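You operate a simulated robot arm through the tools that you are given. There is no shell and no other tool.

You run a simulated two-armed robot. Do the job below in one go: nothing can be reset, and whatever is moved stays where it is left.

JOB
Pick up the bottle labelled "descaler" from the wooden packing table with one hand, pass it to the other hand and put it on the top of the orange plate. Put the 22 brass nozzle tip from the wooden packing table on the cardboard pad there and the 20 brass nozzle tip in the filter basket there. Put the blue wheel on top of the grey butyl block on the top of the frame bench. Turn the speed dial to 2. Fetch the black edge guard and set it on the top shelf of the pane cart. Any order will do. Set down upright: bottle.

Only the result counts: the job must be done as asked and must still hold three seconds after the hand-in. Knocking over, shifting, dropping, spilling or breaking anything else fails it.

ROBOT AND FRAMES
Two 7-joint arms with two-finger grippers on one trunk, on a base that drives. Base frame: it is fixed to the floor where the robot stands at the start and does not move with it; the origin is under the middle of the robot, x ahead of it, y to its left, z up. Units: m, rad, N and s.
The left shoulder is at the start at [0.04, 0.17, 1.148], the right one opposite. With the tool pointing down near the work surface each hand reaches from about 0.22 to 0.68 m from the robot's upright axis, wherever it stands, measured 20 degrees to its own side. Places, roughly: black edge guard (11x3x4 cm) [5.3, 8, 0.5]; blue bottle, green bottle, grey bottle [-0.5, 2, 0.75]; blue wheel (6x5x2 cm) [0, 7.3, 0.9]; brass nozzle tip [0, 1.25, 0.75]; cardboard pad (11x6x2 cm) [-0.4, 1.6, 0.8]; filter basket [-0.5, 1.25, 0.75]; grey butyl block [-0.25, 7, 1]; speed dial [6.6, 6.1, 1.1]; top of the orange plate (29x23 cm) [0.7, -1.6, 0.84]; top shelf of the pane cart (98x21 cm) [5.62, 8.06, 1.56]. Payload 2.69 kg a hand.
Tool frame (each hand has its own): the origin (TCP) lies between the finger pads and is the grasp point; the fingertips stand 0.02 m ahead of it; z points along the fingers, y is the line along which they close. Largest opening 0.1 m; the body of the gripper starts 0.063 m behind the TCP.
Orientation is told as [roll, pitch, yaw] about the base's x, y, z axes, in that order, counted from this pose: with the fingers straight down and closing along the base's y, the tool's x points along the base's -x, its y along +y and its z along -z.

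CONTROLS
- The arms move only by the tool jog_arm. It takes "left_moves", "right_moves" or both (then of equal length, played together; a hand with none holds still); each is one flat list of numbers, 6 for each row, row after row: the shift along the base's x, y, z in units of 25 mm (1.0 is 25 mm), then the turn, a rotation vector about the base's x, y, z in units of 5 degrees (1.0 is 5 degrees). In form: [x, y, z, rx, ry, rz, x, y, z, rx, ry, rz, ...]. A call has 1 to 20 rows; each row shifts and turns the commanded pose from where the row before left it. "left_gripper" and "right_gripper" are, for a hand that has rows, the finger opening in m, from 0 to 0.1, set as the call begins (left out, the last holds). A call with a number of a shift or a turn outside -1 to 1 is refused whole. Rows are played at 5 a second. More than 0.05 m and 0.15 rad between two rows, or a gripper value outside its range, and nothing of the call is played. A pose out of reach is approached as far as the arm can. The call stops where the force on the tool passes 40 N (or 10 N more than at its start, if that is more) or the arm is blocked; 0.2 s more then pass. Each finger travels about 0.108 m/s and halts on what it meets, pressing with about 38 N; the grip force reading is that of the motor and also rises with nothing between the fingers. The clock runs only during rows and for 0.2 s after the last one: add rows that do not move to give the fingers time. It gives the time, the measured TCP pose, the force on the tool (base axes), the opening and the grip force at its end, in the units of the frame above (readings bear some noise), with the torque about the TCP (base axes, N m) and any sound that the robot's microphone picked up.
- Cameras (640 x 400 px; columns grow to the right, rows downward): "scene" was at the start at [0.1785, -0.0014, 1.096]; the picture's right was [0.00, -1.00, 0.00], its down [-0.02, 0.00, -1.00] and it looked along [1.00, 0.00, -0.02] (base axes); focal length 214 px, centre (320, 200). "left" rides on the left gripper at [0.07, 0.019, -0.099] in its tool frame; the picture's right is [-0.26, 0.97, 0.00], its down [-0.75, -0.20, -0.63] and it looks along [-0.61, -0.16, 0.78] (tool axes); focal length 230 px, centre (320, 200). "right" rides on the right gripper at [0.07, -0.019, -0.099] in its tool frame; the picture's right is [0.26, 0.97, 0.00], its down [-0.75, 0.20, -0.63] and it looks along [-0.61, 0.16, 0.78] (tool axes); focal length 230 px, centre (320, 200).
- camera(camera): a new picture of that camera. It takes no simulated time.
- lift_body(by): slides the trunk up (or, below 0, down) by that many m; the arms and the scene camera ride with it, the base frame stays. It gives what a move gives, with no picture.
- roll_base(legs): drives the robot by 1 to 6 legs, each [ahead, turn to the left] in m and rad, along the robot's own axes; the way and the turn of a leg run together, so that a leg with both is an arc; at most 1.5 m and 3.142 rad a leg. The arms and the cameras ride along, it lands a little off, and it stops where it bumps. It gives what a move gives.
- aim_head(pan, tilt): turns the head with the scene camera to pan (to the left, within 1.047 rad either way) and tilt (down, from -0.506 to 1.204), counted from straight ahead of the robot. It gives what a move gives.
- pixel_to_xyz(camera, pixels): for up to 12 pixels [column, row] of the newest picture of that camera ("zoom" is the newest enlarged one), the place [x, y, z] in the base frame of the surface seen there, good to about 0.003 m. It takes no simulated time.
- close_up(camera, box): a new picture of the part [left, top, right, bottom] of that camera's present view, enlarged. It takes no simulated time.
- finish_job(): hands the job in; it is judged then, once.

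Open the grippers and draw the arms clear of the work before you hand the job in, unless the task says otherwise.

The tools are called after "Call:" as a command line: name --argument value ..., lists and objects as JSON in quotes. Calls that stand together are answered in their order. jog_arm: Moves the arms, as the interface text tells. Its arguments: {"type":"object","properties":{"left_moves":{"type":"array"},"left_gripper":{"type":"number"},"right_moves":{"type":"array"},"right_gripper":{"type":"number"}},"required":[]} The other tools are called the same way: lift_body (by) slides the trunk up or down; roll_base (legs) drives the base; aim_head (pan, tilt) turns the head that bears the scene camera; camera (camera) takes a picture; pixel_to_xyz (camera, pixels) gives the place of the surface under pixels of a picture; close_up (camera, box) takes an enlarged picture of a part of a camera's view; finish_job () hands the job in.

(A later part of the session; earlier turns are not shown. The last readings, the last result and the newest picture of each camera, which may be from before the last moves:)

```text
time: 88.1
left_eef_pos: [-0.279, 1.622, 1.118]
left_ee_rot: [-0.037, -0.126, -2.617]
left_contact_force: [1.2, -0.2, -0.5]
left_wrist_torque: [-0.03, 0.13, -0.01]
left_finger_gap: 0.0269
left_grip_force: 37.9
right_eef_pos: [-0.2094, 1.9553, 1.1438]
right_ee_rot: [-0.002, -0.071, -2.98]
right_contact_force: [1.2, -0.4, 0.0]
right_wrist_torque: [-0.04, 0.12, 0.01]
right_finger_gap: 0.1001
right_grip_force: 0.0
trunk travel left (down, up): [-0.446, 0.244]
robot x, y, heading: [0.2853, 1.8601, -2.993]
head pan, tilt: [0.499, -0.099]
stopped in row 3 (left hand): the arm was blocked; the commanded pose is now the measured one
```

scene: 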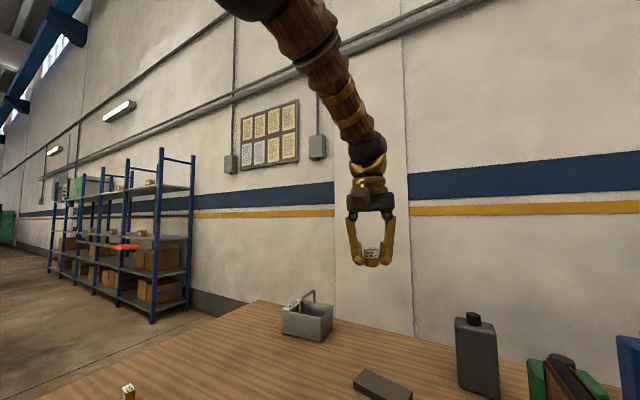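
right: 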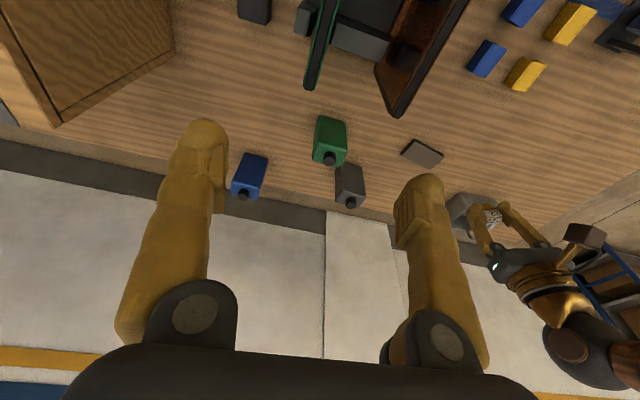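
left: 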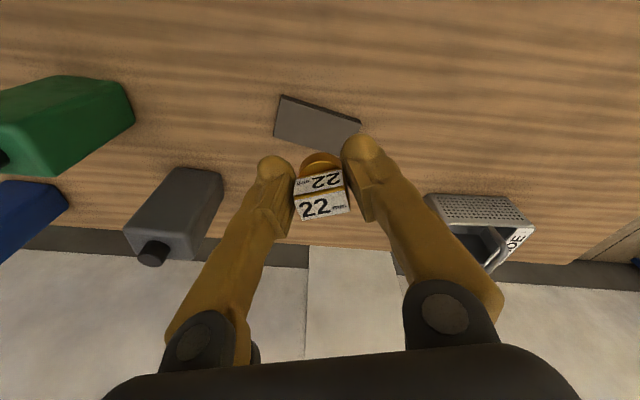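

The pattern fits the left arm running out of reach when it is high up (the wrist sits well above the shoulder). I pull the left hand back and lower it to z≈0.92 first (boxes below are ≤0.84), to go forward low instead.

Call:
jog_arm --left_moves '[0.6, 0, -0.8, 0, 0, 0, 0.6, 0, -0.8, 0, 0, 0, 0.6, 0, -0.8, 0, 0, 0, 0.6, 0, -0.8, 0, 0, 0, 0.4, 0, -0.8, 0, 0, 0, 0.2, 0, -0.8, 0, 0, 0, 0, 0, -0.8, 0, 0, 0, 0, 0, -0.8, 0, 0, 0, 0, 0, -0.8, 0, 0, 0, 0, 0, 0, 0, 0, 0]'

```text
time: 90.3
left_eef_pos: [-0.2082, 1.6204, 0.9352]
left_ee_rot: [-0.035, -0.122, -2.62]
left_contact_force: [0.6, 0.1, -1.8]
left_wrist_torque: [-0.01, 0.01, 0.0]
left_finger_gap: 0.0269
left_grip_force: 38.5
right_eef_pos: [-0.216, 1.9529, 1.1401]
right_ee_rot: [-0.002, -0.065, -2.981]
right_contact_force: [0.3, 0.4, -0.1]
right_wrist_torque: [0.01, 0.03, 0.0]
right_finger_gap: 0.1001
right_grip_force: 0.2
trunk travel left (down, up): [-0.446, 0.244]
robot x, y, heading: [0.287, 1.8545, -2.992]
head pan, tilt: [0.499, -0.099]
```

Tracking is clean now. I drive ahead 6.5 cm and then test a forward jog at this low height.

Call:
roll_base --legs '[[0.065, 0]]'

Call:
jog_arm --left_moves '[-0.4, 0, 0, 0, 0, 0, -0.4, 0, 0, 0, 0, 0, -0.4, 0, 0, 0, 0, 0, -0.4, 0, 0, 0, 0, 0, 0, 0, 0, 0, 0, 0]'

```text
time: 91.3
left_eef_pos: [-0.2777, 1.6109, 0.9334]
left_ee_rot: [-0.036, -0.12, -2.62]
left_contact_force: [-0.3, -0.6, -1.4]
left_wrist_torque: [0.05, -0.05, 0.0]
left_finger_gap: 0.027
left_grip_force: 37.7
right_eef_pos: [-0.2837, 1.9434, 1.1399]
right_ee_rot: [-0.002, -0.062, -2.98]
right_contact_force: [-0.7, 0.0, 0.7]
right_wrist_torque: [0.0, -0.04, 0.01]
right_finger_gap: 0.1002
right_grip_force: 0.1
trunk travel left (down, up): [-0.446, 0.244]
robot x, y, heading: [0.2228, 1.844, -2.993]
head pan, tilt: [0.499, -0.099]
```

```text
time: 92.5
left_eef_pos: [-0.2994, 1.6133, 0.9442]
left_ee_rot: [-0.042, -0.136, -2.618]
left_contact_force: [0.5, -0.3, -1.7]
left_wrist_torque: [0.02, 0.01, -0.02]
left_finger_gap: 0.0269
left_grip_force: 37.8
right_eef_pos: [-0.264, 1.9457, 1.1493]
right_ee_rot: [-0.001, -0.081, -2.979]
right_contact_force: [-0.3, 0.8, 0.7]
right_wrist_torque: [-0.03, 0.02, 0.02]
right_finger_gap: 0.0998
right_grip_force: 0.1
trunk travel left (down, up): [-0.446, 0.244]
robot x, y, heading: [0.2226, 1.8445, -2.991]
head pan, tilt: [0.499, -0.099]
```

Only the usual settle occurred. I continue forward and slightly down toward a spot above the pad.

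Call:
jog_arm --left_moves '[-0.5, -0.12, -0.3, 0, 0, 0, -0.5, -0.12, -0.3, 0, 0, 0, -0.5, -0.12, -0.3, 0, 0, 0, -0.5, -0.12, -0.3, 0, 0, 0, -0.5, -0.12, -0.3, 0, 0, 0, -0.5, -0.12, -0.2, 0, 0, 0, -0.5, -0.12, 0, 0, 0, 0, 0, 0, 0, 0, 0, 0, 0, 0, 0, 0, 0, 0]'

Call:
camera --camera "left"

```text
time: 93.8
left_eef_pos: [-0.3561, 1.5991, 0.9169]
left_ee_rot: [-0.049, -0.16, -2.618]
left_contact_force: [1.3, 1.1, -0.8]
left_wrist_torque: [0.0, 0.08, -0.02]
left_finger_gap: 0.0268
left_grip_force: 38.1
right_eef_pos: [-0.2422, 1.9496, 1.1585]
right_ee_rot: [-0.004, -0.102, -2.98]
right_contact_force: [1.4, 0.3, 0.3]
right_wrist_torque: [-0.01, 0.09, 0.03]
right_finger_gap: 0.1
right_grip_force: 0.0
trunk travel left (down, up): [-0.446, 0.244]
robot x, y, heading: [0.2212, 1.8448, -2.991]
head pan, tilt: [0.499, -0.099]
stopped in row 6 (left hand): the arm was blocked; the commanded pose is now the measured one
```

```text
taken
```

left: 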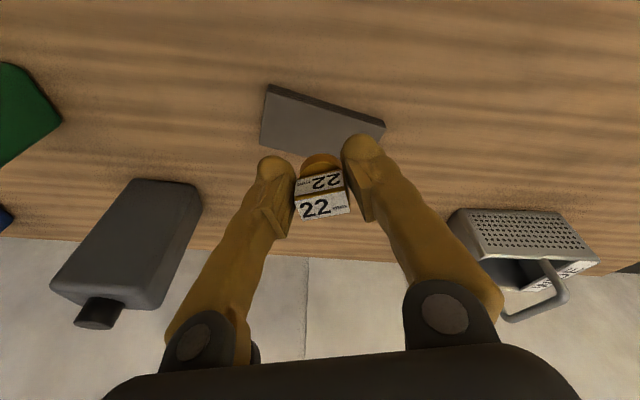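

Now at (-0.356,1.599,0.917), just short of the pad (px (320,120)). I lower the trunk 4 cm and creep the base 2.5 cm closer (nose passes under the shelf edge) to gain reach.

Call:
lift_body --by -0.04

Call:
roll_base --legs '[[0.025, 0]]'

Call:
jog_arm --left_moves '[0, 0, 0, -0.1, 0.6, 0, -0.3, 0, 0, 0, 0, 0, -0.3, 0, 0, 0, 0, 0, 0, 0, 0, 0, 0, 0]'

```text
time: 94.2
left_eef_pos: [-0.3439, 1.6023, 0.9234]
left_ee_rot: [-0.053, -0.176, -2.618]
left_contact_force: [0.3, 0.5, -0.3]
left_wrist_torque: [0.0, 0.07, -0.03]
left_finger_gap: 0.0271
left_grip_force: 37.8
right_eef_pos: [-0.2232, 1.9522, 1.1609]
right_ee_rot: [-0.004, -0.118, -2.979]
right_contact_force: [0.3, 0.1, -0.5]
right_wrist_torque: [0.01, 0.1, 0.01]
right_finger_gap: 0.1
right_grip_force: 0.1
trunk travel left (down, up): [-0.443, 0.247]
robot x, y, heading: [0.2205, 1.8478, -2.99]
head pan, tilt: [0.499, -0.099]
stopped: the arm was blocked; the commanded pose is now the measured one
```

```text
time: 95.0
left_eef_pos: [-0.3734, 1.5987, 0.919]
left_ee_rot: [-0.051, -0.167, -2.619]
left_contact_force: [-0.2, -0.3, -0.8]
left_wrist_torque: [0.02, -0.05, 0.02]
left_finger_gap: 0.0269
left_grip_force: 38.1
right_eef_pos: [-0.2553, 1.9483, 1.1579]
right_ee_rot: [-0.004, -0.114, -2.982]
right_contact_force: [-1.0, 0.7, -1.0]
right_wrist_torque: [0.05, -0.07, 0.01]
right_finger_gap: 0.0998
right_grip_force: 0.0
trunk travel left (down, up): [-0.443, 0.247]
robot x, y, heading: [0.1963, 1.8461, -2.996]
head pan, tilt: [0.499, -0.099]
```

```text
time: 96.0
left_eef_pos: [-0.3742, 1.599, 0.9268]
left_ee_rot: [-0.075, -0.233, -2.614]
left_contact_force: [0.0, -0.7, -1.0]
left_wrist_torque: [-0.01, -0.01, 0.0]
left_finger_gap: 0.027
left_grip_force: 37.8
right_eef_pos: [-0.2384, 1.9512, 1.1646]
right_ee_rot: [-0.004, -0.126, -2.981]
right_contact_force: [-0.6, 0.0, -1.1]
right_wrist_torque: [-0.01, -0.05, 0.02]
right_finger_gap: 0.1001
right_grip_force: 0.1
trunk travel left (down, up): [-0.443, 0.247]
robot x, y, heading: [0.2015, 1.8433, -2.994]
head pan, tilt: [0.499, -0.099]
```

Left hand now at (-0.374,1.599,0.927), nearly over the pad. I descend with a little more forward shift to z≈0.865.

Call:
jog_arm --left_moves '[-0.1, -0.05, -0.4, 0, 0, 0, -0.1, -0.05, -0.4, 0, 0, 0, -0.1, -0.05, -0.4, 0, 0, 0, -0.1, -0.05, -0.4, 0, 0, 0, -0.1, -0.05, -0.4, 0, 0, 0, -0.1, 0, -0.4, 0, 0, 0, 0, 0, 0, 0, 0, 0, 0, 0, 0, 0, 0, 0]'

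Call:
camera --camera "left"

```text
time: 97.8
left_eef_pos: [-0.3892, 1.5948, 0.8678]
left_ee_rot: [-0.075, -0.233, -2.614]
left_contact_force: [-0.9, 0.3, 0.1]
left_wrist_torque: [0.02, -0.01, 0.02]
left_finger_gap: 0.0269
left_grip_force: 37.9
right_eef_pos: [-0.2358, 1.9512, 1.1648]
right_ee_rot: [-0.002, -0.13, -2.982]
right_contact_force: [-0.1, 1.1, -1.0]
right_wrist_torque: [0.01, 0.02, 0.0]
right_finger_gap: 0.1003
right_grip_force: 0.0
trunk travel left (down, up): [-0.443, 0.247]
robot x, y, heading: [0.2002, 1.8416, -2.997]
head pan, tilt: [0.499, -0.099]
```

```text
taken
```

left: 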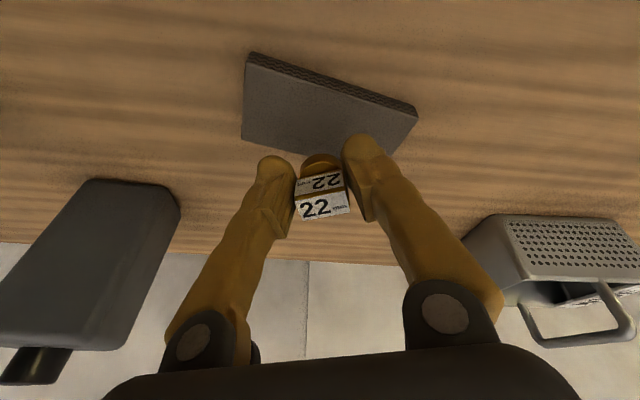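

Tracking well: the nozzle bottom is now above the pad at about (-0.395,1.594), ~23 mm up. I lower 22 mm, watching force.

Call:
jog_arm --left_moves '[0.1, 0, -0.3, 0, 0, 0, 0.1, 0, -0.3, 0, 0, 0, 0, 0, -0.25, 0, 0, 0, 0, 0, 0, 0, 0, 0, 0, 0, 0, 0, 0, 0]'

Call:
camera --camera "left"

Call:
aim_head --pan 0.2 --tilt 0.5

Call:
close_up --camera "scene" --box '[240, 130, 400, 230]'

```text
time: 99.0
left_eef_pos: [-0.3845, 1.5939, 0.8478]
left_ee_rot: [-0.076, -0.232, -2.611]
left_contact_force: [0.5, 0.6, -1.5]
left_wrist_torque: [-0.03, -0.05, -0.01]
left_finger_gap: 0.0266
left_grip_force: 37.9
right_eef_pos: [-0.2376, 1.9519, 1.1656]
right_ee_rot: [-0.003, -0.129, -2.98]
right_contact_force: [-0.6, 0.4, 1.2]
right_wrist_torque: [-0.02, 0.0, -0.02]
right_finger_gap: 0.1002
right_grip_force: 0.0
trunk travel left (down, up): [-0.443, 0.247]
robot x, y, heading: [0.199, 1.8428, -2.99]
head pan, tilt: [0.499, -0.099]
```

```text
taken
```

left: 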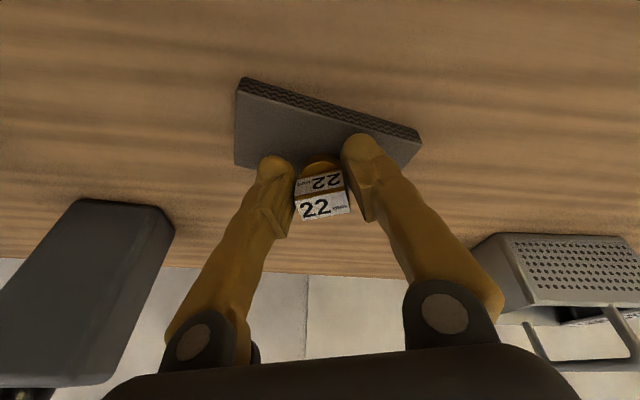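

```text
time: 100.0
left_eef_pos: [-0.3844, 1.5944, 0.8464]
left_ee_rot: [-0.075, -0.232, -2.616]
left_contact_force: [0.1, 0.2, -1.6]
left_wrist_torque: [-0.02, -0.04, -0.03]
left_finger_gap: 0.0271
left_grip_force: 37.9
right_eef_pos: [-0.2368, 1.9521, 1.1653]
right_ee_rot: [-0.003, -0.13, -2.981]
right_contact_force: [0.7, 0.2, 0.7]
right_wrist_torque: [0.01, 0.01, 0.03]
right_finger_gap: 0.1
right_grip_force: 0.0
trunk travel left (down, up): [-0.443, 0.247]
robot x, y, heading: [0.197, 1.8452, -2.992]
head pan, tilt: [0.201, 0.499]
```

```text
4.00 times, centred on (320, 180) of scene
```

zoom: 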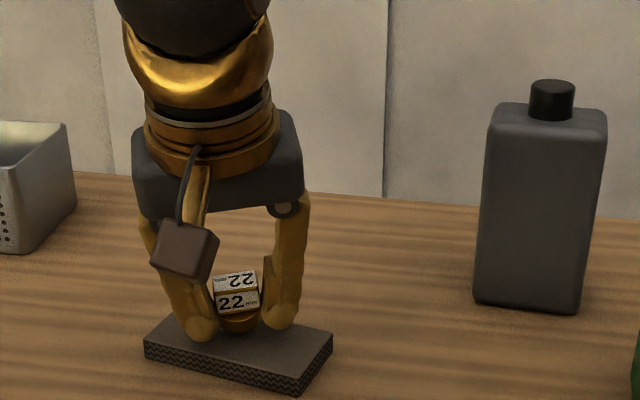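

The nozzle is right over the pad, ~2 mm above it. I lower 2.5 mm more and open the fingers to 0.05.

Call:
jog_arm --left_moves '[0, 0, -0.1, 0, 0, 0, 0, 0, 0, 0, 0, 0]'

Call:
jog_arm --left_moves '[0, 0, 0, 0, 0, 0, 0, 0, 0, 0, 0, 0, 0, 0, 0, 0, 0, 0]' --left_gripper 0.05

Call:
close_up --camera "scene" --box '[240, 130, 400, 230]'

```text
time: 100.6
left_eef_pos: [-0.3837, 1.5946, 0.8444]
left_ee_rot: [-0.075, -0.231, -2.614]
left_contact_force: [-0.1, 0.0, -0.7]
left_wrist_torque: [-0.01, -0.02, -0.02]
left_finger_gap: 0.0269
left_grip_force: 38.5
right_eef_pos: [-0.2364, 1.9514, 1.1652]
right_ee_rot: [-0.003, -0.128, -2.982]
right_contact_force: [0.0, -0.5, 0.3]
right_wrist_torque: [-0.03, 0.0, -0.03]
right_finger_gap: 0.1001
right_grip_force: 0.0
trunk travel left (down, up): [-0.443, 0.247]
robot x, y, heading: [0.1983, 1.8452, -2.993]
head pan, tilt: [0.201, 0.499]
```

```text
time: 101.4
left_eef_pos: [-0.3844, 1.5943, 0.8447]
left_ee_rot: [-0.075, -0.235, -2.612]
left_contact_force: [-0.4, 0.8, 0.2]
left_wrist_torque: [0.0, 0.01, 0.01]
left_finger_gap: 0.0498
left_grip_force: 0.0
right_eef_pos: [-0.2366, 1.9513, 1.1663]
right_ee_rot: [-0.003, -0.129, -2.981]
right_contact_force: [-0.4, -0.3, -1.1]
right_wrist_torque: [0.01, 0.0, -0.04]
right_finger_gap: 0.1001
right_grip_force: 0.0
trunk travel left (down, up): [-0.443, 0.247]
robot x, y, heading: [0.1961, 1.8411, -2.991]
head pan, tilt: [0.201, 0.499]
```

```text
4.00 times, centred on (320, 180) of scene
```

zoom: 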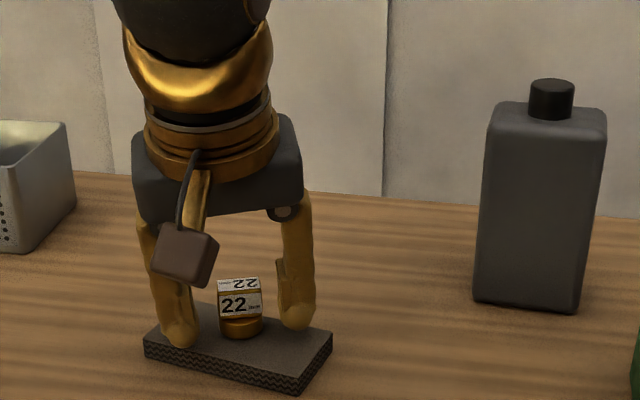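

The 22 nozzle stands flat on the pad. I withdraw the left hand along its own axis, up and back.

Call:
jog_arm --left_moves '[0.1, 0.02, 0.4, 0, 0, 0, 0.1, 0.02, 0.4, 0, 0, 0, 0.2, 0.04, 0.8, 0, 0, 0, 0.3, 0.04, 0.8, 0, 0, 0, 0.6, 0.04, 0.6, 0, 0, 0, 0.8, 0.1, 0.4, 0, 0, 0, 0.8, 0.1, 0.3, 0, 0, 0, 0.8, 0.1, 0.2, 0, 0, 0, 0.8, 0.1, 0, 0, 0, 0, 0.8, 0.1, 0, 0, 0, 0, 0, 0, 0, 0, 0, 0]'

Call:
camera --camera "left"

Call:
camera --camera "scene"

```text
time: 103.8
left_eef_pos: [-0.2507, 1.6123, 0.9425]
left_ee_rot: [-0.075, -0.233, -2.613]
left_contact_force: [-0.5, 0.0, -0.5]
left_wrist_torque: [0.03, 0.04, -0.04]
left_finger_gap: 0.0502
left_grip_force: 0.1
right_eef_pos: [-0.2367, 1.952, 1.1651]
right_ee_rot: [-0.004, -0.129, -2.981]
right_contact_force: [1.6, -0.4, -0.4]
right_wrist_torque: [-0.01, 0.0, 0.02]
right_finger_gap: 0.0999
right_grip_force: 0.1
trunk travel left (down, up): [-0.443, 0.247]
robot x, y, heading: [0.2004, 1.8424, -2.992]
head pan, tilt: [0.201, 0.499]
```

```text
taken
```

left: 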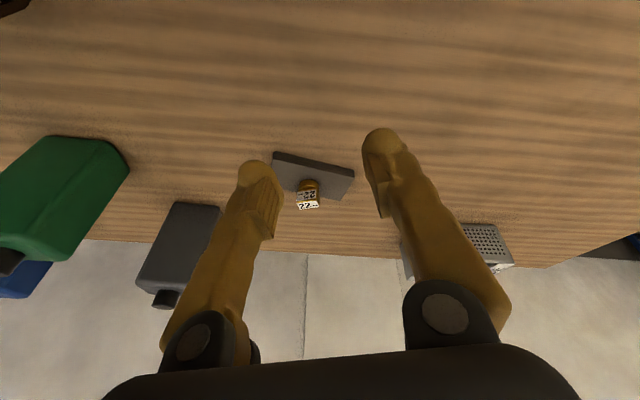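

```text
taken
```

scene: 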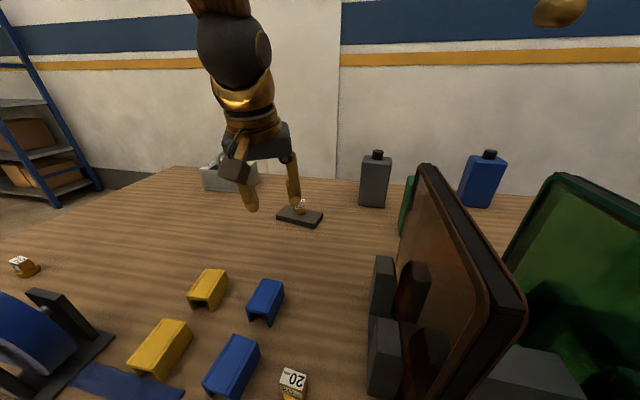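

Next is the 20 nozzle at (291,380), too close to the robot's body from here. I back the base 0.2 m and turn slightly right so it lies ahead on the left hand's side.

Call:
roll_base --legs '[[-0.205, 0], [0, -0.17]]'

Call:
aim_head --pan 0.1 --tilt 0.6

Call:
camera --camera "scene"

```text
time: 105.0
left_eef_pos: [-0.1494, 1.6258, 0.933]
left_ee_rot: [-0.067, -0.215, -2.613]
left_contact_force: [-1.1, 0.8, -0.4]
left_wrist_torque: [-0.02, -0.12, 0.01]
left_finger_gap: 0.0501
left_grip_force: 0.1
right_eef_pos: [-0.1412, 1.9645, 1.1541]
right_ee_rot: [0.001, -0.104, -2.977]
right_contact_force: [-0.3, -0.3, -0.1]
right_wrist_torque: [-0.04, 0.02, -0.04]
right_finger_gap: 0.1
right_grip_force: 0.1
trunk travel left (down, up): [-0.443, 0.247]
robot x, y, heading: [0.312, 1.8608, -2.996]
head pan, tilt: [0.201, 0.499]
stopped in leg 1: the robot was blocked; the commanded pose is now the measured one
```

```text
time: 105.7
left_eef_pos: [-0.1255, 1.6293, 0.9452]
left_ee_rot: [-0.077, -0.239, -2.609]
left_contact_force: [0.0, 0.0, 0.1]
left_wrist_torque: [0.0, 0.03, 0.02]
left_finger_gap: 0.0502
left_grip_force: 0.0
right_eef_pos: [-0.1119, 1.9681, 1.1666]
right_ee_rot: [0.002, -0.131, -2.976]
right_contact_force: [0.7, -0.3, 0.0]
right_wrist_torque: [-0.02, 0.07, -0.02]
right_finger_gap: 0.1
right_grip_force: 0.1
trunk travel left (down, up): [-0.443, 0.247]
robot x, y, heading: [0.3154, 1.8583, -2.993]
head pan, tilt: [0.099, 0.6]
```

```text
taken
```

scene: 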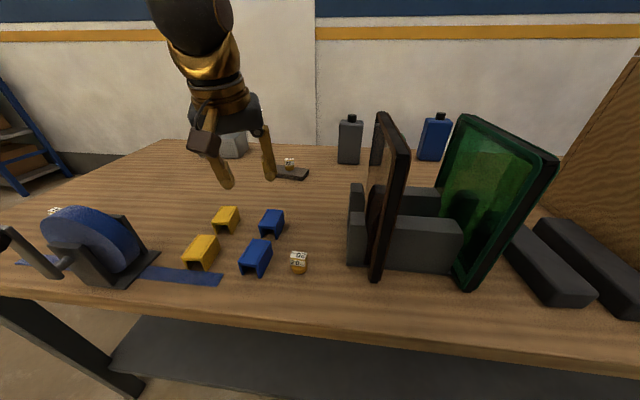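

The drive stopped short at (0.314,1.859) but no contact is visible. I continue with a short back-up and the right turn.

Call:
roll_base --legs '[[-0.08, 0]]'

Call:
roll_base --legs '[[0, -0.17]]'

Call:
camera --camera "left"

Call:
camera --camera "scene"

```text
time: 106.8
left_eef_pos: [-0.0665, 1.6385, 0.9346]
left_ee_rot: [-0.068, -0.219, -2.613]
left_contact_force: [-1.6, -0.1, -1.1]
left_wrist_torque: [0.02, -0.02, 0.0]
left_finger_gap: 0.0502
left_grip_force: 0.1
right_eef_pos: [-0.0564, 1.9771, 1.1562]
right_ee_rot: [0.002, -0.106, -2.977]
right_contact_force: [-1.6, 0.7, 0.8]
right_wrist_torque: [0.02, -0.12, -0.02]
right_finger_gap: 0.1
right_grip_force: 0.2
trunk travel left (down, up): [-0.443, 0.247]
robot x, y, heading: [0.3955, 1.871, -2.988]
head pan, tilt: [0.099, 0.6]
```

```text
time: 107.8
left_eef_pos: [-0.0615, 1.7201, 0.9547]
left_ee_rot: [-0.084, -0.253, -2.781]
left_contact_force: [1.2, -0.2, 0.6]
left_wrist_torque: [-0.01, 0.04, 0.02]
left_finger_gap: 0.05
left_grip_force: 0.0
right_eef_pos: [0.0141, 2.0521, 1.1733]
right_ee_rot: [0.0, -0.15, 3.137]
right_contact_force: [0.4, 0.1, 0.5]
right_wrist_torque: [-0.01, 0.02, 0.01]
right_finger_gap: 0.0999
right_grip_force: 0.0
trunk travel left (down, up): [-0.443, 0.247]
robot x, y, heading: [0.3932, 1.8755, 3.12]
head pan, tilt: [0.099, 0.6]
```

```text
taken
```

left: 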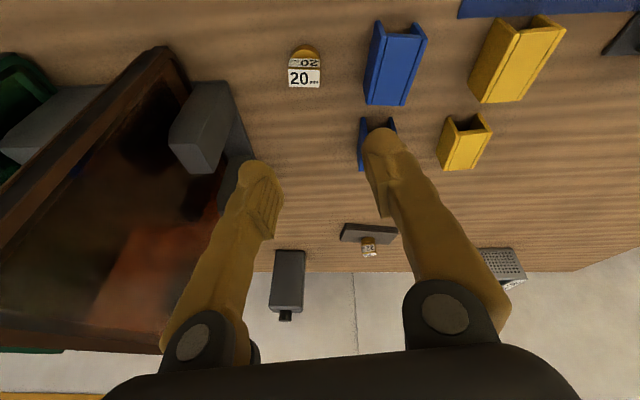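

```text
taken
```

scene: 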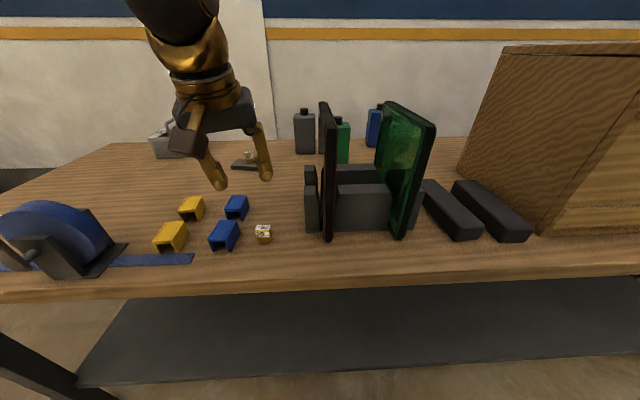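

I measure the 20 nozzle and its neighbours from the wrist view: nozzle at (304,70), blue box (395,60), holder block (200,130).

Call:
pixel_to_xyz --camera "left" --pixels '[[304, 77], [291, 80], [318, 80], [291, 65], [317, 65], [305, 52], [370, 100], [368, 60], [425, 40], [225, 110], [205, 170], [232, 84]]'

Call:
close_up --camera "left" --box '[264, 30, 344, 80]'

```text
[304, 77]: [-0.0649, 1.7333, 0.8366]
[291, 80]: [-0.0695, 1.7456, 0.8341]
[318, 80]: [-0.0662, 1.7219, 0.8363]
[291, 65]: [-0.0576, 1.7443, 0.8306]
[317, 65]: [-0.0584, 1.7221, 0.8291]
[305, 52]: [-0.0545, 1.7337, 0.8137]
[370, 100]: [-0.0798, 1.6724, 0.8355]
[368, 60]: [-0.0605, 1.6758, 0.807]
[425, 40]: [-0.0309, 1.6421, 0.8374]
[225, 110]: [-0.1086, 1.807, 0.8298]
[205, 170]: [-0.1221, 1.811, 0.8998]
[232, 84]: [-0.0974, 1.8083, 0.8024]
```

```text
8.00 times, centred on (304, 55) of left
```

zoom: 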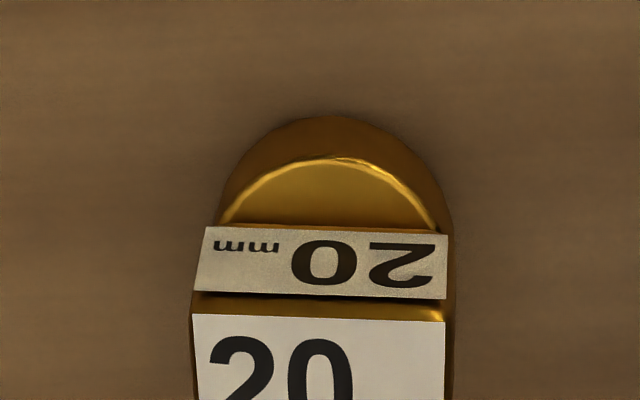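

The 20 nozzle is centred at about (-0.0645,1.7335), width along y, with 57 mm to the blue box and 73 mm to the holder. I level the hand, square its yaw so it closes along y, and come to z≈0.90 above it.

Call:
jog_arm --left_moves '[-0.024, 0.107, -0.44, 0.02, -0.61, -0.826, -0.024, 0.107, -0.44, 0.02, -0.61, -0.826, -0.024, 0.107, -0.44, 0.02, -0.61, -0.826, -0.024, 0.107, -0.44, 0.02, -0.61, -0.826, -0.024, 0.107, -0.44, 0.02, -0.61, -0.826, 0, 0, 0, 0, 0, 0, 0, 0, 0, 0, 0, 0]'

Call:
camera --camera "left"

```text
time: 109.5
left_eef_pos: [-0.0624, 1.7324, 0.9002]
left_ee_rot: [-0.045, 0.006, 3.135]
left_contact_force: [-0.6, -1.1, -0.1]
left_wrist_torque: [0.01, -0.02, -0.02]
left_finger_gap: 0.0501
left_grip_force: 0.1
right_eef_pos: [0.0151, 2.0498, 1.1671]
right_ee_rot: [0.0, -0.129, 3.138]
right_contact_force: [-0.1, 0.2, -0.3]
right_wrist_torque: [-0.01, -0.03, -0.07]
right_finger_gap: 0.1
right_grip_force: 0.2
trunk travel left (down, up): [-0.443, 0.247]
robot x, y, heading: [0.3908, 1.873, 3.12]
head pan, tilt: [0.099, 0.6]
```

```text
taken
```

left: 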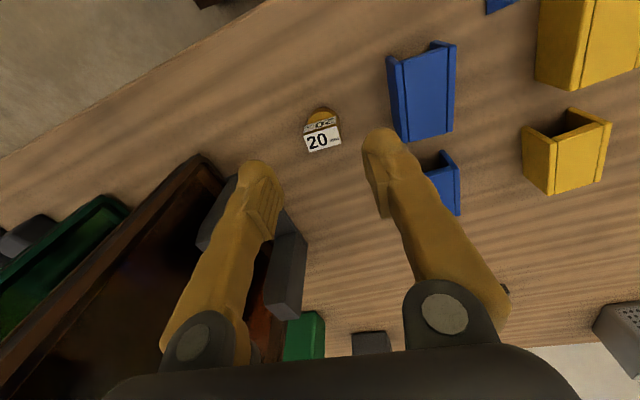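

Well placed; I trim roll, align yaw with the nozzle (about +7.5°) and descend to z≈0.85.

Call:
jog_arm --left_moves '[-0.04, 0.02, -0.3, -0.26, 0, 0.75, -0.04, 0.02, -0.5, -0.26, 0, 0.75, 0, 0, -0.6, 0, 0, 0, 0, 0, -0.6, 0, 0, 0, 0, 0, 0, 0, 0, 0, 0, 0, 0, 0, 0, 0]'

Call:
camera --camera "left"

```text
time: 110.8
left_eef_pos: [-0.0663, 1.7337, 0.8497]
left_ee_rot: [0.001, 0.003, -3.016]
left_contact_force: [0.8, 0.5, -0.3]
left_wrist_torque: [0.0, -0.02, 0.01]
left_finger_gap: 0.0499
left_grip_force: 0.0
right_eef_pos: [0.0159, 2.0525, 1.1656]
right_ee_rot: [0.0, -0.128, 3.137]
right_contact_force: [0.2, 0.7, 0.2]
right_wrist_torque: [0.02, 0.02, 0.05]
right_finger_gap: 0.0998
right_grip_force: 0.1
trunk travel left (down, up): [-0.443, 0.247]
robot x, y, heading: [0.3931, 1.8731, 3.124]
head pan, tilt: [0.099, 0.6]
```

```text
taken
```

left: 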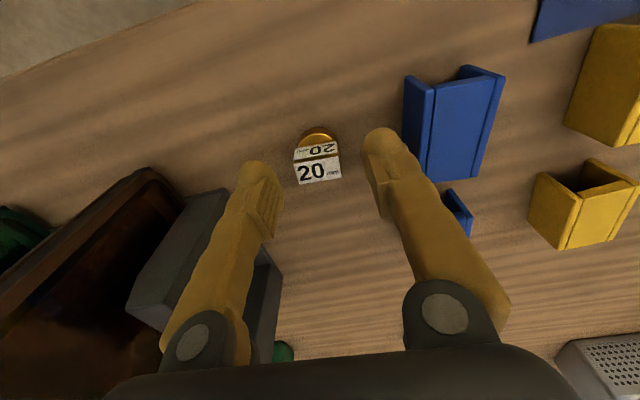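

Aligned with clear gaps on both sides. I descend to z≈0.825 and close.

Call:
jog_arm --left_moves '[0.05, 0, -0.5, 0, 0, 0, 0, 0, -0.48, 0, 0, 0, 0, 0, 0, 0, 0, 0]'

Call:
jog_arm --left_moves '[0, 0, 0, 0, 0, 0, 0, 0, 0, 0, 0, 0, 0, 0, 0, 0, 0, 0, 0, 0, 0, 0, 0, 0]' --left_gripper 0.0

Call:
camera --camera "left"

```text
time: 111.7
left_eef_pos: [-0.0644, 1.7332, 0.8263]
left_ee_rot: [-0.001, 0.003, -3.017]
left_contact_force: [0.3, -0.9, 0.2]
left_wrist_torque: [0.0, -0.03, 0.02]
left_finger_gap: 0.0499
left_grip_force: 0.0
right_eef_pos: [0.0166, 2.0505, 1.1656]
right_ee_rot: [0.0, -0.127, 3.137]
right_contact_force: [0.0, 0.8, -0.9]
right_wrist_torque: [0.04, -0.04, 0.02]
right_finger_gap: 0.1
right_grip_force: 0.2
trunk travel left (down, up): [-0.443, 0.247]
robot x, y, heading: [0.3912, 1.8714, 3.12]
head pan, tilt: [0.099, 0.6]
```

```text
time: 112.7
left_eef_pos: [-0.0653, 1.7327, 0.8252]
left_ee_rot: [0.0, 0.003, -3.016]
left_contact_force: [-0.7, 0.6, -0.2]
left_wrist_torque: [-0.01, -0.04, 0.0]
left_finger_gap: 0.0267
left_grip_force: 38.2
right_eef_pos: [0.0153, 2.0508, 1.1651]
right_ee_rot: [0.002, -0.127, 3.135]
right_contact_force: [-0.3, 0.7, -0.2]
right_wrist_torque: [0.01, 0.02, -0.01]
right_finger_gap: 0.1003
right_grip_force: 0.0
trunk travel left (down, up): [-0.443, 0.247]
robot x, y, heading: [0.3911, 1.8717, 3.12]
head pan, tilt: [0.099, 0.6]
```

```text
taken
```

left: 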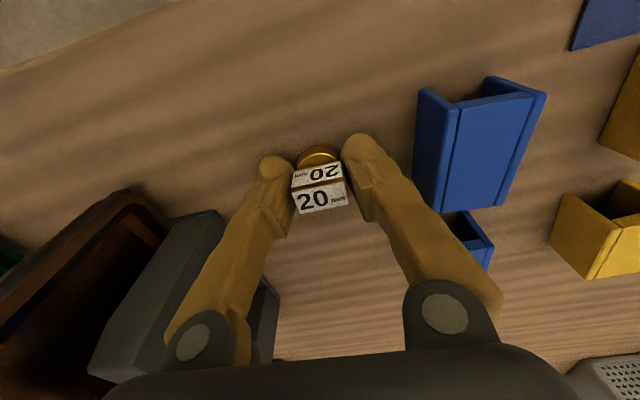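

Gripped at 0.0267. I lift the 20 nozzle to z≈1.05.

Call:
jog_arm --left_moves '[0, 0, 0.6, 0, 0, 0, 0, 0, 1, 0, 0, 0, 0, 0, 1, 0, 0, 0, 0, 0, 1, 0, 0, 0, 0, 0, 1, 0, 0, 0, 0, 0, 1, 0, 0, 0, 0, 0, 1, 0, 0, 0, 0, 0, 1, 0, 0, 0, 0, 0, 1, 0, 0, 0, 0, 0, 1, 0, 0, 0, 0, 0, 0, 0, 0, 0]' --right_moves '[-0.4, 0, 0, 0, -0.15, 0, -0.4, 0, 0, 0, -0.15, 0, -0.4, 0, 0, 0, -0.15, 0, -0.4, 0, 0, 0, -0.15, 0, -0.4, 0, 0, 0, -0.15, 0, -0.4, 0, 0, 0, -0.15, 0, -0.4, 0, 0, 0, -0.15, 0, -0.4, 0, 0, 0, -0.15, 0, -0.4, 0, 0, 0, -0.15, 0, -0.4, 0, 0, 0, -0.1, 0, 0, 0, 0, 0, 0, 0]'

```text
time: 115.0
left_eef_pos: [-0.0651, 1.734, 1.066]
left_ee_rot: [0.001, 0.007, -3.014]
left_contact_force: [-0.6, -0.6, -1.4]
left_wrist_torque: [-0.04, -0.03, 0.0]
left_finger_gap: 0.0268
left_grip_force: 38.1
right_eef_pos: [-0.086, 2.0506, 1.1739]
right_ee_rot: [-0.001, -0.024, 3.137]
right_contact_force: [-0.5, 0.0, -0.2]
right_wrist_torque: [0.0, 0.03, 0.01]
right_finger_gap: 0.1002
right_grip_force: 0.1
trunk travel left (down, up): [-0.443, 0.247]
robot x, y, heading: [0.3954, 1.8711, 3.122]
head pan, tilt: [0.099, 0.6]
```

Both hands are up with the nozzle held. I back away from the table and turn left to head south along the aisle.

Call:
roll_base --legs '[[-0.15, 0], [-0.15, 0]]'

Call:
roll_base --legs '[[0, 1.57]]'

```text
time: 117.4
left_eef_pos: [0.2384, 1.725, 1.0657]
left_ee_rot: [0.0, 0.004, -3.012]
left_contact_force: [0.4, -0.8, -1.3]
left_wrist_torque: [-0.02, 0.04, -0.01]
left_finger_gap: 0.027
left_grip_force: 37.9
right_eef_pos: [0.2168, 2.0426, 1.1749]
right_ee_rot: [-0.002, -0.026, 3.139]
right_contact_force: [1.3, 0.3, 0.5]
right_wrist_torque: [0.02, 0.04, -0.01]
right_finger_gap: 0.1001
right_grip_force: 0.1
trunk travel left (down, up): [-0.443, 0.247]
robot x, y, heading: [0.6916, 1.8649, 3.123]
head pan, tilt: [0.099, 0.6]
```

```text
time: 121.8
left_eef_pos: [0.8519, 1.4294, 1.0722]
left_ee_rot: [-0.001, -0.013, -1.407]
left_contact_force: [0.4, 0.2, -0.6]
left_wrist_torque: [0.0, -0.01, 0.02]
left_finger_gap: 0.0266
left_grip_force: 38.5
right_eef_pos: [0.5347, 1.3981, 1.1817]
right_ee_rot: [-0.003, -0.04, -1.539]
right_contact_force: [-0.5, 0.8, 0.1]
right_wrist_torque: [-0.02, 0.0, 0.02]
right_finger_gap: 0.1
right_grip_force: 0.1
trunk travel left (down, up): [-0.443, 0.247]
robot x, y, heading: [0.6835, 1.8643, -1.554]
head pan, tilt: [0.099, 0.6]
```

Turned to face south. I check the way ahead with the scene camera.

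Call:
aim_head --pan 0.0 --tilt 0.3

Call:
camera --camera "scene"

```text
time: 122.6
left_eef_pos: [0.8519, 1.4453, 1.0788]
left_ee_rot: [-0.003, -0.026, -1.406]
left_contact_force: [-0.5, 0.4, -1.6]
left_wrist_torque: [-0.01, 0.0, 0.0]
left_finger_gap: 0.0267
left_grip_force: 38.4
right_eef_pos: [0.5344, 1.4163, 1.1875]
right_ee_rot: [0.001, -0.055, -1.54]
right_contact_force: [-0.2, 0.5, 0.0]
right_wrist_torque: [0.0, 0.01, 0.02]
right_finger_gap: 0.0998
right_grip_force: 0.0
trunk travel left (down, up): [-0.443, 0.247]
robot x, y, heading: [0.6844, 1.8666, -1.556]
head pan, tilt: [0.0, 0.3]
```

```text
taken
```

scene: 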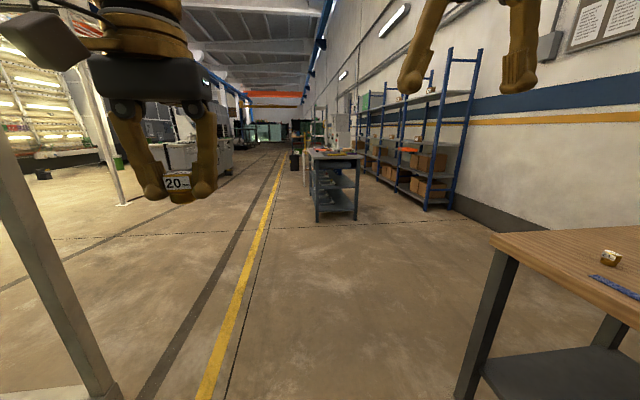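

The floor ahead is clear; the bench with the orange plate stands further at (335,155). I drive south past the table's near end, then turn west.

Call:
roll_base --legs '[[1.35, 0]]'

Call:
roll_base --legs '[[0, -1.55]]'

Call:
camera --camera "scene"

```text
time: 129.3
left_eef_pos: [0.8553, 0.0941, 1.0787]
left_ee_rot: [-0.003, -0.029, -1.424]
left_contact_force: [0.0, 0.3, -0.6]
left_wrist_torque: [0.06, 0.03, -0.03]
left_finger_gap: 0.0268
left_grip_force: 38.1
right_eef_pos: [0.5367, 0.0713, 1.1889]
right_ee_rot: [-0.005, -0.056, -1.556]
right_contact_force: [-0.3, 0.4, 0.0]
right_wrist_torque: [0.05, 0.01, 0.0]
right_finger_gap: 0.0999
right_grip_force: 0.1
trunk travel left (down, up): [-0.443, 0.247]
robot x, y, heading: [0.6979, 0.5167, -1.568]
head pan, tilt: [0.0, 0.3]
```

```text
time: 133.6
left_eef_pos: [0.2967, 0.3424, 1.0851]
left_ee_rot: [-0.004, -0.043, -2.958]
left_contact_force: [0.3, 0.3, -1.3]
left_wrist_torque: [0.01, 0.0, 0.04]
left_finger_gap: 0.0267
left_grip_force: 38.1
right_eef_pos: [0.2633, 0.6605, 1.1961]
right_ee_rot: [-0.005, -0.071, -3.091]
right_contact_force: [0.1, -0.3, -0.2]
right_wrist_torque: [-0.01, -0.02, -0.05]
right_finger_gap: 0.1
right_grip_force: 0.0
trunk travel left (down, up): [-0.443, 0.247]
robot x, y, heading: [0.6944, 0.5098, -3.108]
head pan, tilt: [0.0, 0.3]
```

```text
taken
```

scene: 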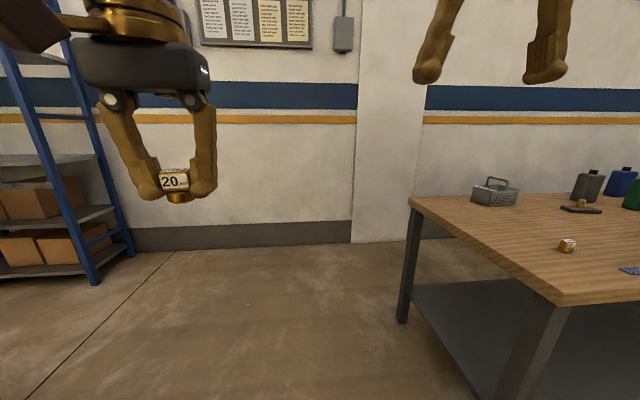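

The hands have crept back to ~0.4 m, so I re-extend and level both before driving on west.

Call:
jog_arm --left_moves '[-0.75, -0.02, 0, 0, -0.1, 0, -0.75, -0.02, 0, 0, -0.1, 0, -0.75, -0.02, 0, 0, -0.1, 0, -0.75, -0.02, 0, 0, -0.1, 0, -0.75, -0.02, 0, 0, -0.1, 0, 0, 0, 0, 0, 0, 0]' --right_moves '[-0.8, -0.02, -0.5, 0, -0.16, 0, -0.8, -0.02, -0.5, 0, -0.16, 0, -0.8, -0.02, -0.5, 0, -0.16, 0, -0.8, -0.02, -0.5, 0, -0.16, 0, -0.8, -0.02, -0.5, 0, -0.16, 0, 0, 0, 0, 0, 0, 0]'

Call:
roll_base --legs '[[0.93, 0]]'

Call:
roll_base --legs '[[0, -1.65]]'

Call:
camera --camera "scene"

```text
time: 135.0
left_eef_pos: [0.2197, 0.34, 1.0917]
left_ee_rot: [0.003, -0.015, -2.961]
left_contact_force: [0.9, 0.0, -0.6]
left_wrist_torque: [0.0, 0.01, 0.01]
left_finger_gap: 0.0266
left_grip_force: 37.9
right_eef_pos: [0.1826, 0.6561, 1.1387]
right_ee_rot: [-0.001, -0.016, -3.091]
right_contact_force: [-0.5, -0.2, 0.3]
right_wrist_torque: [0.01, -0.02, 0.02]
right_finger_gap: 0.0999
right_grip_force: 0.1
trunk travel left (down, up): [-0.443, 0.247]
robot x, y, heading: [0.6966, 0.5073, -3.107]
head pan, tilt: [0.0, 0.3]
```

```text
time: 139.8
left_eef_pos: [-0.692, 0.2923, 1.0904]
left_ee_rot: [0.003, -0.015, -2.942]
left_contact_force: [-0.4, -0.3, -1.0]
left_wrist_torque: [0.02, 0.0, -0.01]
left_finger_gap: 0.0269
left_grip_force: 37.4
right_eef_pos: [-0.7345, 0.6089, 1.1392]
right_ee_rot: [0.0, -0.018, -3.075]
right_contact_force: [-0.2, -0.8, -0.4]
right_wrist_torque: [-0.02, 0.01, 0.01]
right_finger_gap: 0.1002
right_grip_force: 0.1
trunk travel left (down, up): [-0.443, 0.247]
robot x, y, heading: [-0.216, 0.4688, -3.089]
head pan, tilt: [0.0, 0.3]
```

```text
time: 144.3
left_eef_pos: [-0.3469, 0.9378, 1.0987]
left_ee_rot: [0.0, -0.032, 1.675]
left_contact_force: [0.5, 0.6, -0.9]
left_wrist_torque: [0.04, -0.02, -0.02]
left_finger_gap: 0.0266
left_grip_force: 38.4
right_eef_pos: [-0.0298, 0.9506, 1.147]
right_ee_rot: [0.001, -0.033, 1.543]
right_contact_force: [0.0, 0.2, 0.2]
right_wrist_torque: [-0.02, 0.0, -0.01]
right_finger_gap: 0.1001
right_grip_force: 0.1
trunk travel left (down, up): [-0.443, 0.247]
robot x, y, heading: [-0.2301, 0.4679, 1.53]
head pan, tilt: [0.0, 0.3]
```

```text
taken
```

scene: 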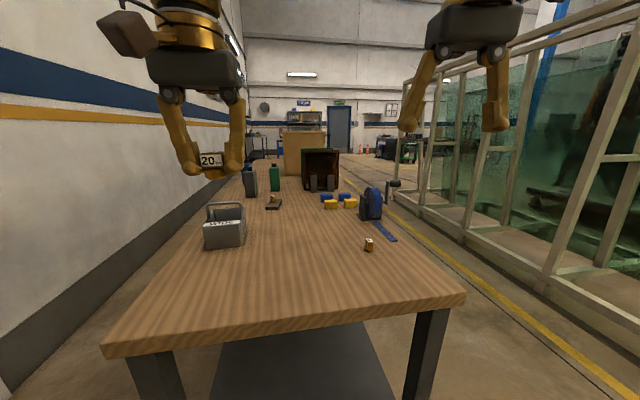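

At the near end again, heading 1.53. I zoom on the basket at (225,228) to measure its rim and handle.

Call:
close_up --camera "scene" --box '[190, 190, 270, 260]'

Call:
close_up --camera "left" --box '[220, 100, 640, 380]'

```text
5.71 times, centred on (230, 225) of scene
```

zoom: 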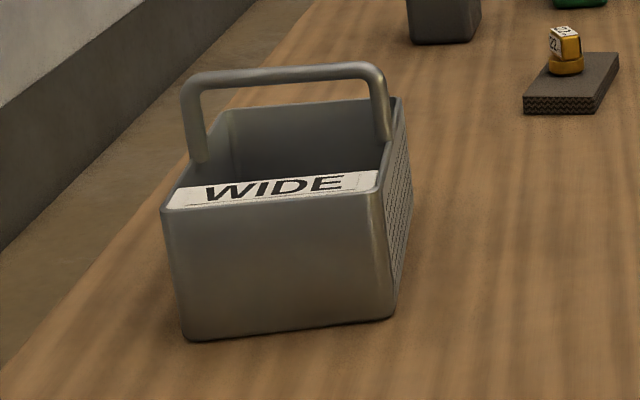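

```text
1.43 times, centred on (430, 240) of left
```

zoom: 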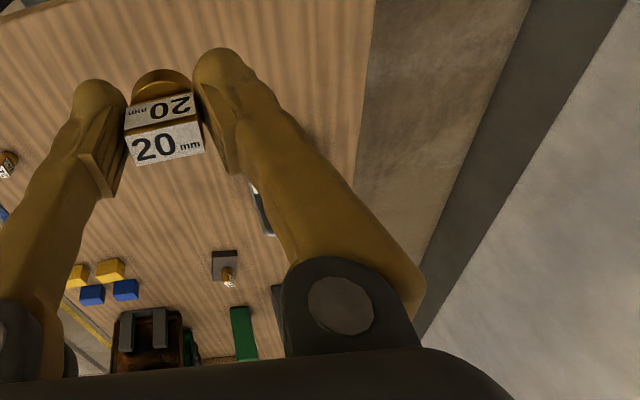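

I query the basket's rim, handle and interior in the scene picture.

Call:
pixel_to_xyz --camera "scene" --pixels '[[203, 226], [240, 223], [215, 209], [243.5, 208], [209, 203], [238, 201.5], [209.5, 216], [241, 213], [226, 217], [228, 211], [222, 224], [236, 238]]'

```text
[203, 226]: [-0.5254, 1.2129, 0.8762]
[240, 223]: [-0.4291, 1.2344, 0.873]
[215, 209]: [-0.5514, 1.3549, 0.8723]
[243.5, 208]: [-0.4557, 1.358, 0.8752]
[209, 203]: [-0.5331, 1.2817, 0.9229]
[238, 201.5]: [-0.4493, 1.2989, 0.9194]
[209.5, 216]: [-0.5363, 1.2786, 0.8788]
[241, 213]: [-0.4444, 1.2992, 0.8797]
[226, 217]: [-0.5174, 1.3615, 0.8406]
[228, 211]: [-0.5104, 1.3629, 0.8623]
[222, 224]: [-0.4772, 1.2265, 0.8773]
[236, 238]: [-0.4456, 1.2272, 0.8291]
```

Front rim is at about v 0.284, handle at v 0.350 (top z≈0.925), basket floor inside; the front compartment centre is near (-0.482,1.253). I drive ahead 0.19 m.

Call:
roll_base --legs '[[0.19, 0]]'

Call:
jog_arm --left_moves '[-0.8, 0, 0, 0, 0, 0, -0.8, 0, 0, 0, 0, 0, -0.8, 0.3, 0, 0, 0, 0, -0.8, 0.3, 0, 0, 0, 0, -0.8, 0.4, 0, 0, 0, 0, -0.8, 0.4, 0, 0, 0, 0, -0.8, 0.4, 0, 0, 0, 0, 0, 0, 0, 0, 0, 0]'

Call:
camera --camera "left"

```text
time: 145.9
left_eef_pos: [-0.3404, 1.1209, 1.1005]
left_ee_rot: [0.0, -0.037, 1.673]
left_contact_force: [-0.6, 0.7, -1.4]
left_wrist_torque: [-0.13, -0.02, 0.02]
left_finger_gap: 0.0269
left_grip_force: 38.0
right_eef_pos: [-0.0215, 1.1331, 1.1495]
right_ee_rot: [-0.002, -0.037, 1.54]
right_contact_force: [0.2, 2.3, -0.1]
right_wrist_torque: [-0.11, 0.01, 0.02]
right_finger_gap: 0.0999
right_grip_force: 0.2
trunk travel left (down, up): [-0.443, 0.247]
robot x, y, heading: [-0.2176, 0.6569, 1.522]
head pan, tilt: [0.0, 0.3]
```

```text
time: 147.7
left_eef_pos: [-0.4809, 1.139, 1.111]
left_ee_rot: [-0.003, -0.062, 1.673]
left_contact_force: [0.4, -0.5, 0.0]
left_wrist_torque: [0.03, 0.01, -0.02]
left_finger_gap: 0.0266
left_grip_force: 37.3
right_eef_pos: [-0.0219, 1.1052, 1.1605]
right_ee_rot: [-0.001, -0.065, 1.541]
right_contact_force: [-1.1, -0.4, 0.4]
right_wrist_torque: [0.0, 0.01, -0.03]
right_finger_gap: 0.1002
right_grip_force: 0.0
trunk travel left (down, up): [-0.443, 0.247]
robot x, y, heading: [-0.2189, 0.6569, 1.531]
head pan, tilt: [0.0, 0.3]
```

```text
taken
```

left: 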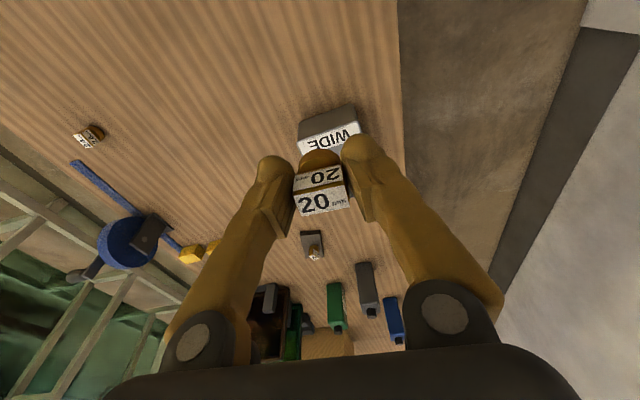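

The hand is short of the basket and still high. I lower it to z≈0.97 while moving forward over the basket.

Call:
jog_arm --left_moves '[0, 0.2, -0.9, 0, 0, 0, 0, 0.2, -0.9, 0, 0, 0, 0, 0.3, -0.9, 0, 0, 0, 0, 0.4, -0.9, 0, 0, 0, 0, 0.5, -0.9, 0, 0, 0, 0, 0.6, -0.9, 0, 0, 0, 0, 0.6, 0, 0, 0, 0, 0, 0.6, 0, 0, 0, 0, 0, 0.6, 0, 0, 0, 0, 0, 0, 0, 0, 0, 0]'

Call:
camera --camera "left"

```text
time: 149.9
left_eef_pos: [-0.4795, 1.2416, 0.9756]
left_ee_rot: [-0.006, -0.062, 1.671]
left_contact_force: [0.8, 0.1, -0.4]
left_wrist_torque: [0.0, 0.0, -0.01]
left_finger_gap: 0.0268
left_grip_force: 37.7
right_eef_pos: [-0.0214, 1.106, 1.1614]
right_ee_rot: [-0.002, -0.063, 1.54]
right_contact_force: [-0.3, 0.2, -1.2]
right_wrist_torque: [0.0, -0.01, -0.02]
right_finger_gap: 0.0997
right_grip_force: 0.1
trunk travel left (down, up): [-0.443, 0.247]
robot x, y, heading: [-0.2178, 0.6555, 1.528]
head pan, tilt: [0.0, 0.3]
```

```text
taken
```

left: 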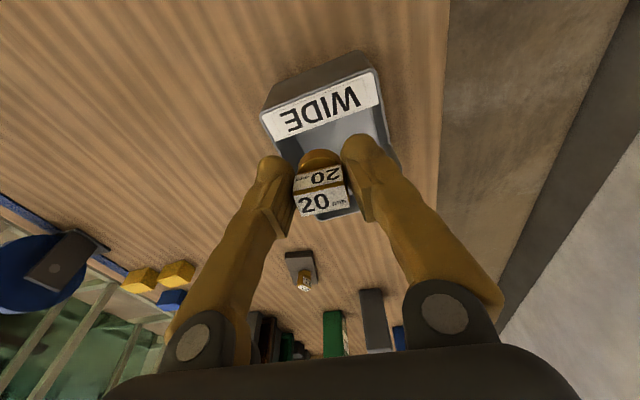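

I measure the label plate edges and the handle from this close view before lowering.

Call:
pixel_to_xyz --camera "left" --pixels '[[268, 108], [375, 66], [275, 140], [383, 106], [300, 132], [360, 112], [295, 150], [345, 125], [310, 135], [388, 155], [340, 215], [275, 170]]'

Call:
close_up --camera "left" --box '[240, 40, 420, 240]'

```text
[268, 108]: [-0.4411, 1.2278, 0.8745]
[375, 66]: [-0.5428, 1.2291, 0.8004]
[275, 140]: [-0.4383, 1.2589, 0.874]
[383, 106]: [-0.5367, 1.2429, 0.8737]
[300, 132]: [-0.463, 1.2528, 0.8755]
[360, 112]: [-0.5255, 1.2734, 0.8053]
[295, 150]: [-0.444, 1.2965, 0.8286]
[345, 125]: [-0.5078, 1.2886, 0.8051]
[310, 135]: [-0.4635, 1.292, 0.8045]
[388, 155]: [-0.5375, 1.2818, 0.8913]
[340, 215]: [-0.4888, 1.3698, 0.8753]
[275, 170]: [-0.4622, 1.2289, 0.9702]
```

```text
2.00 times, centred on (330, 140) of left
```

zoom: 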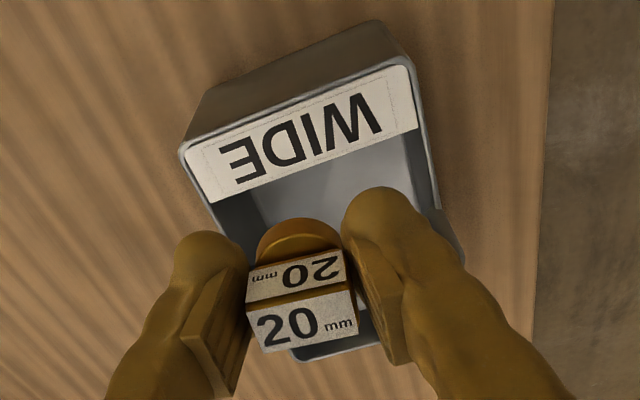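

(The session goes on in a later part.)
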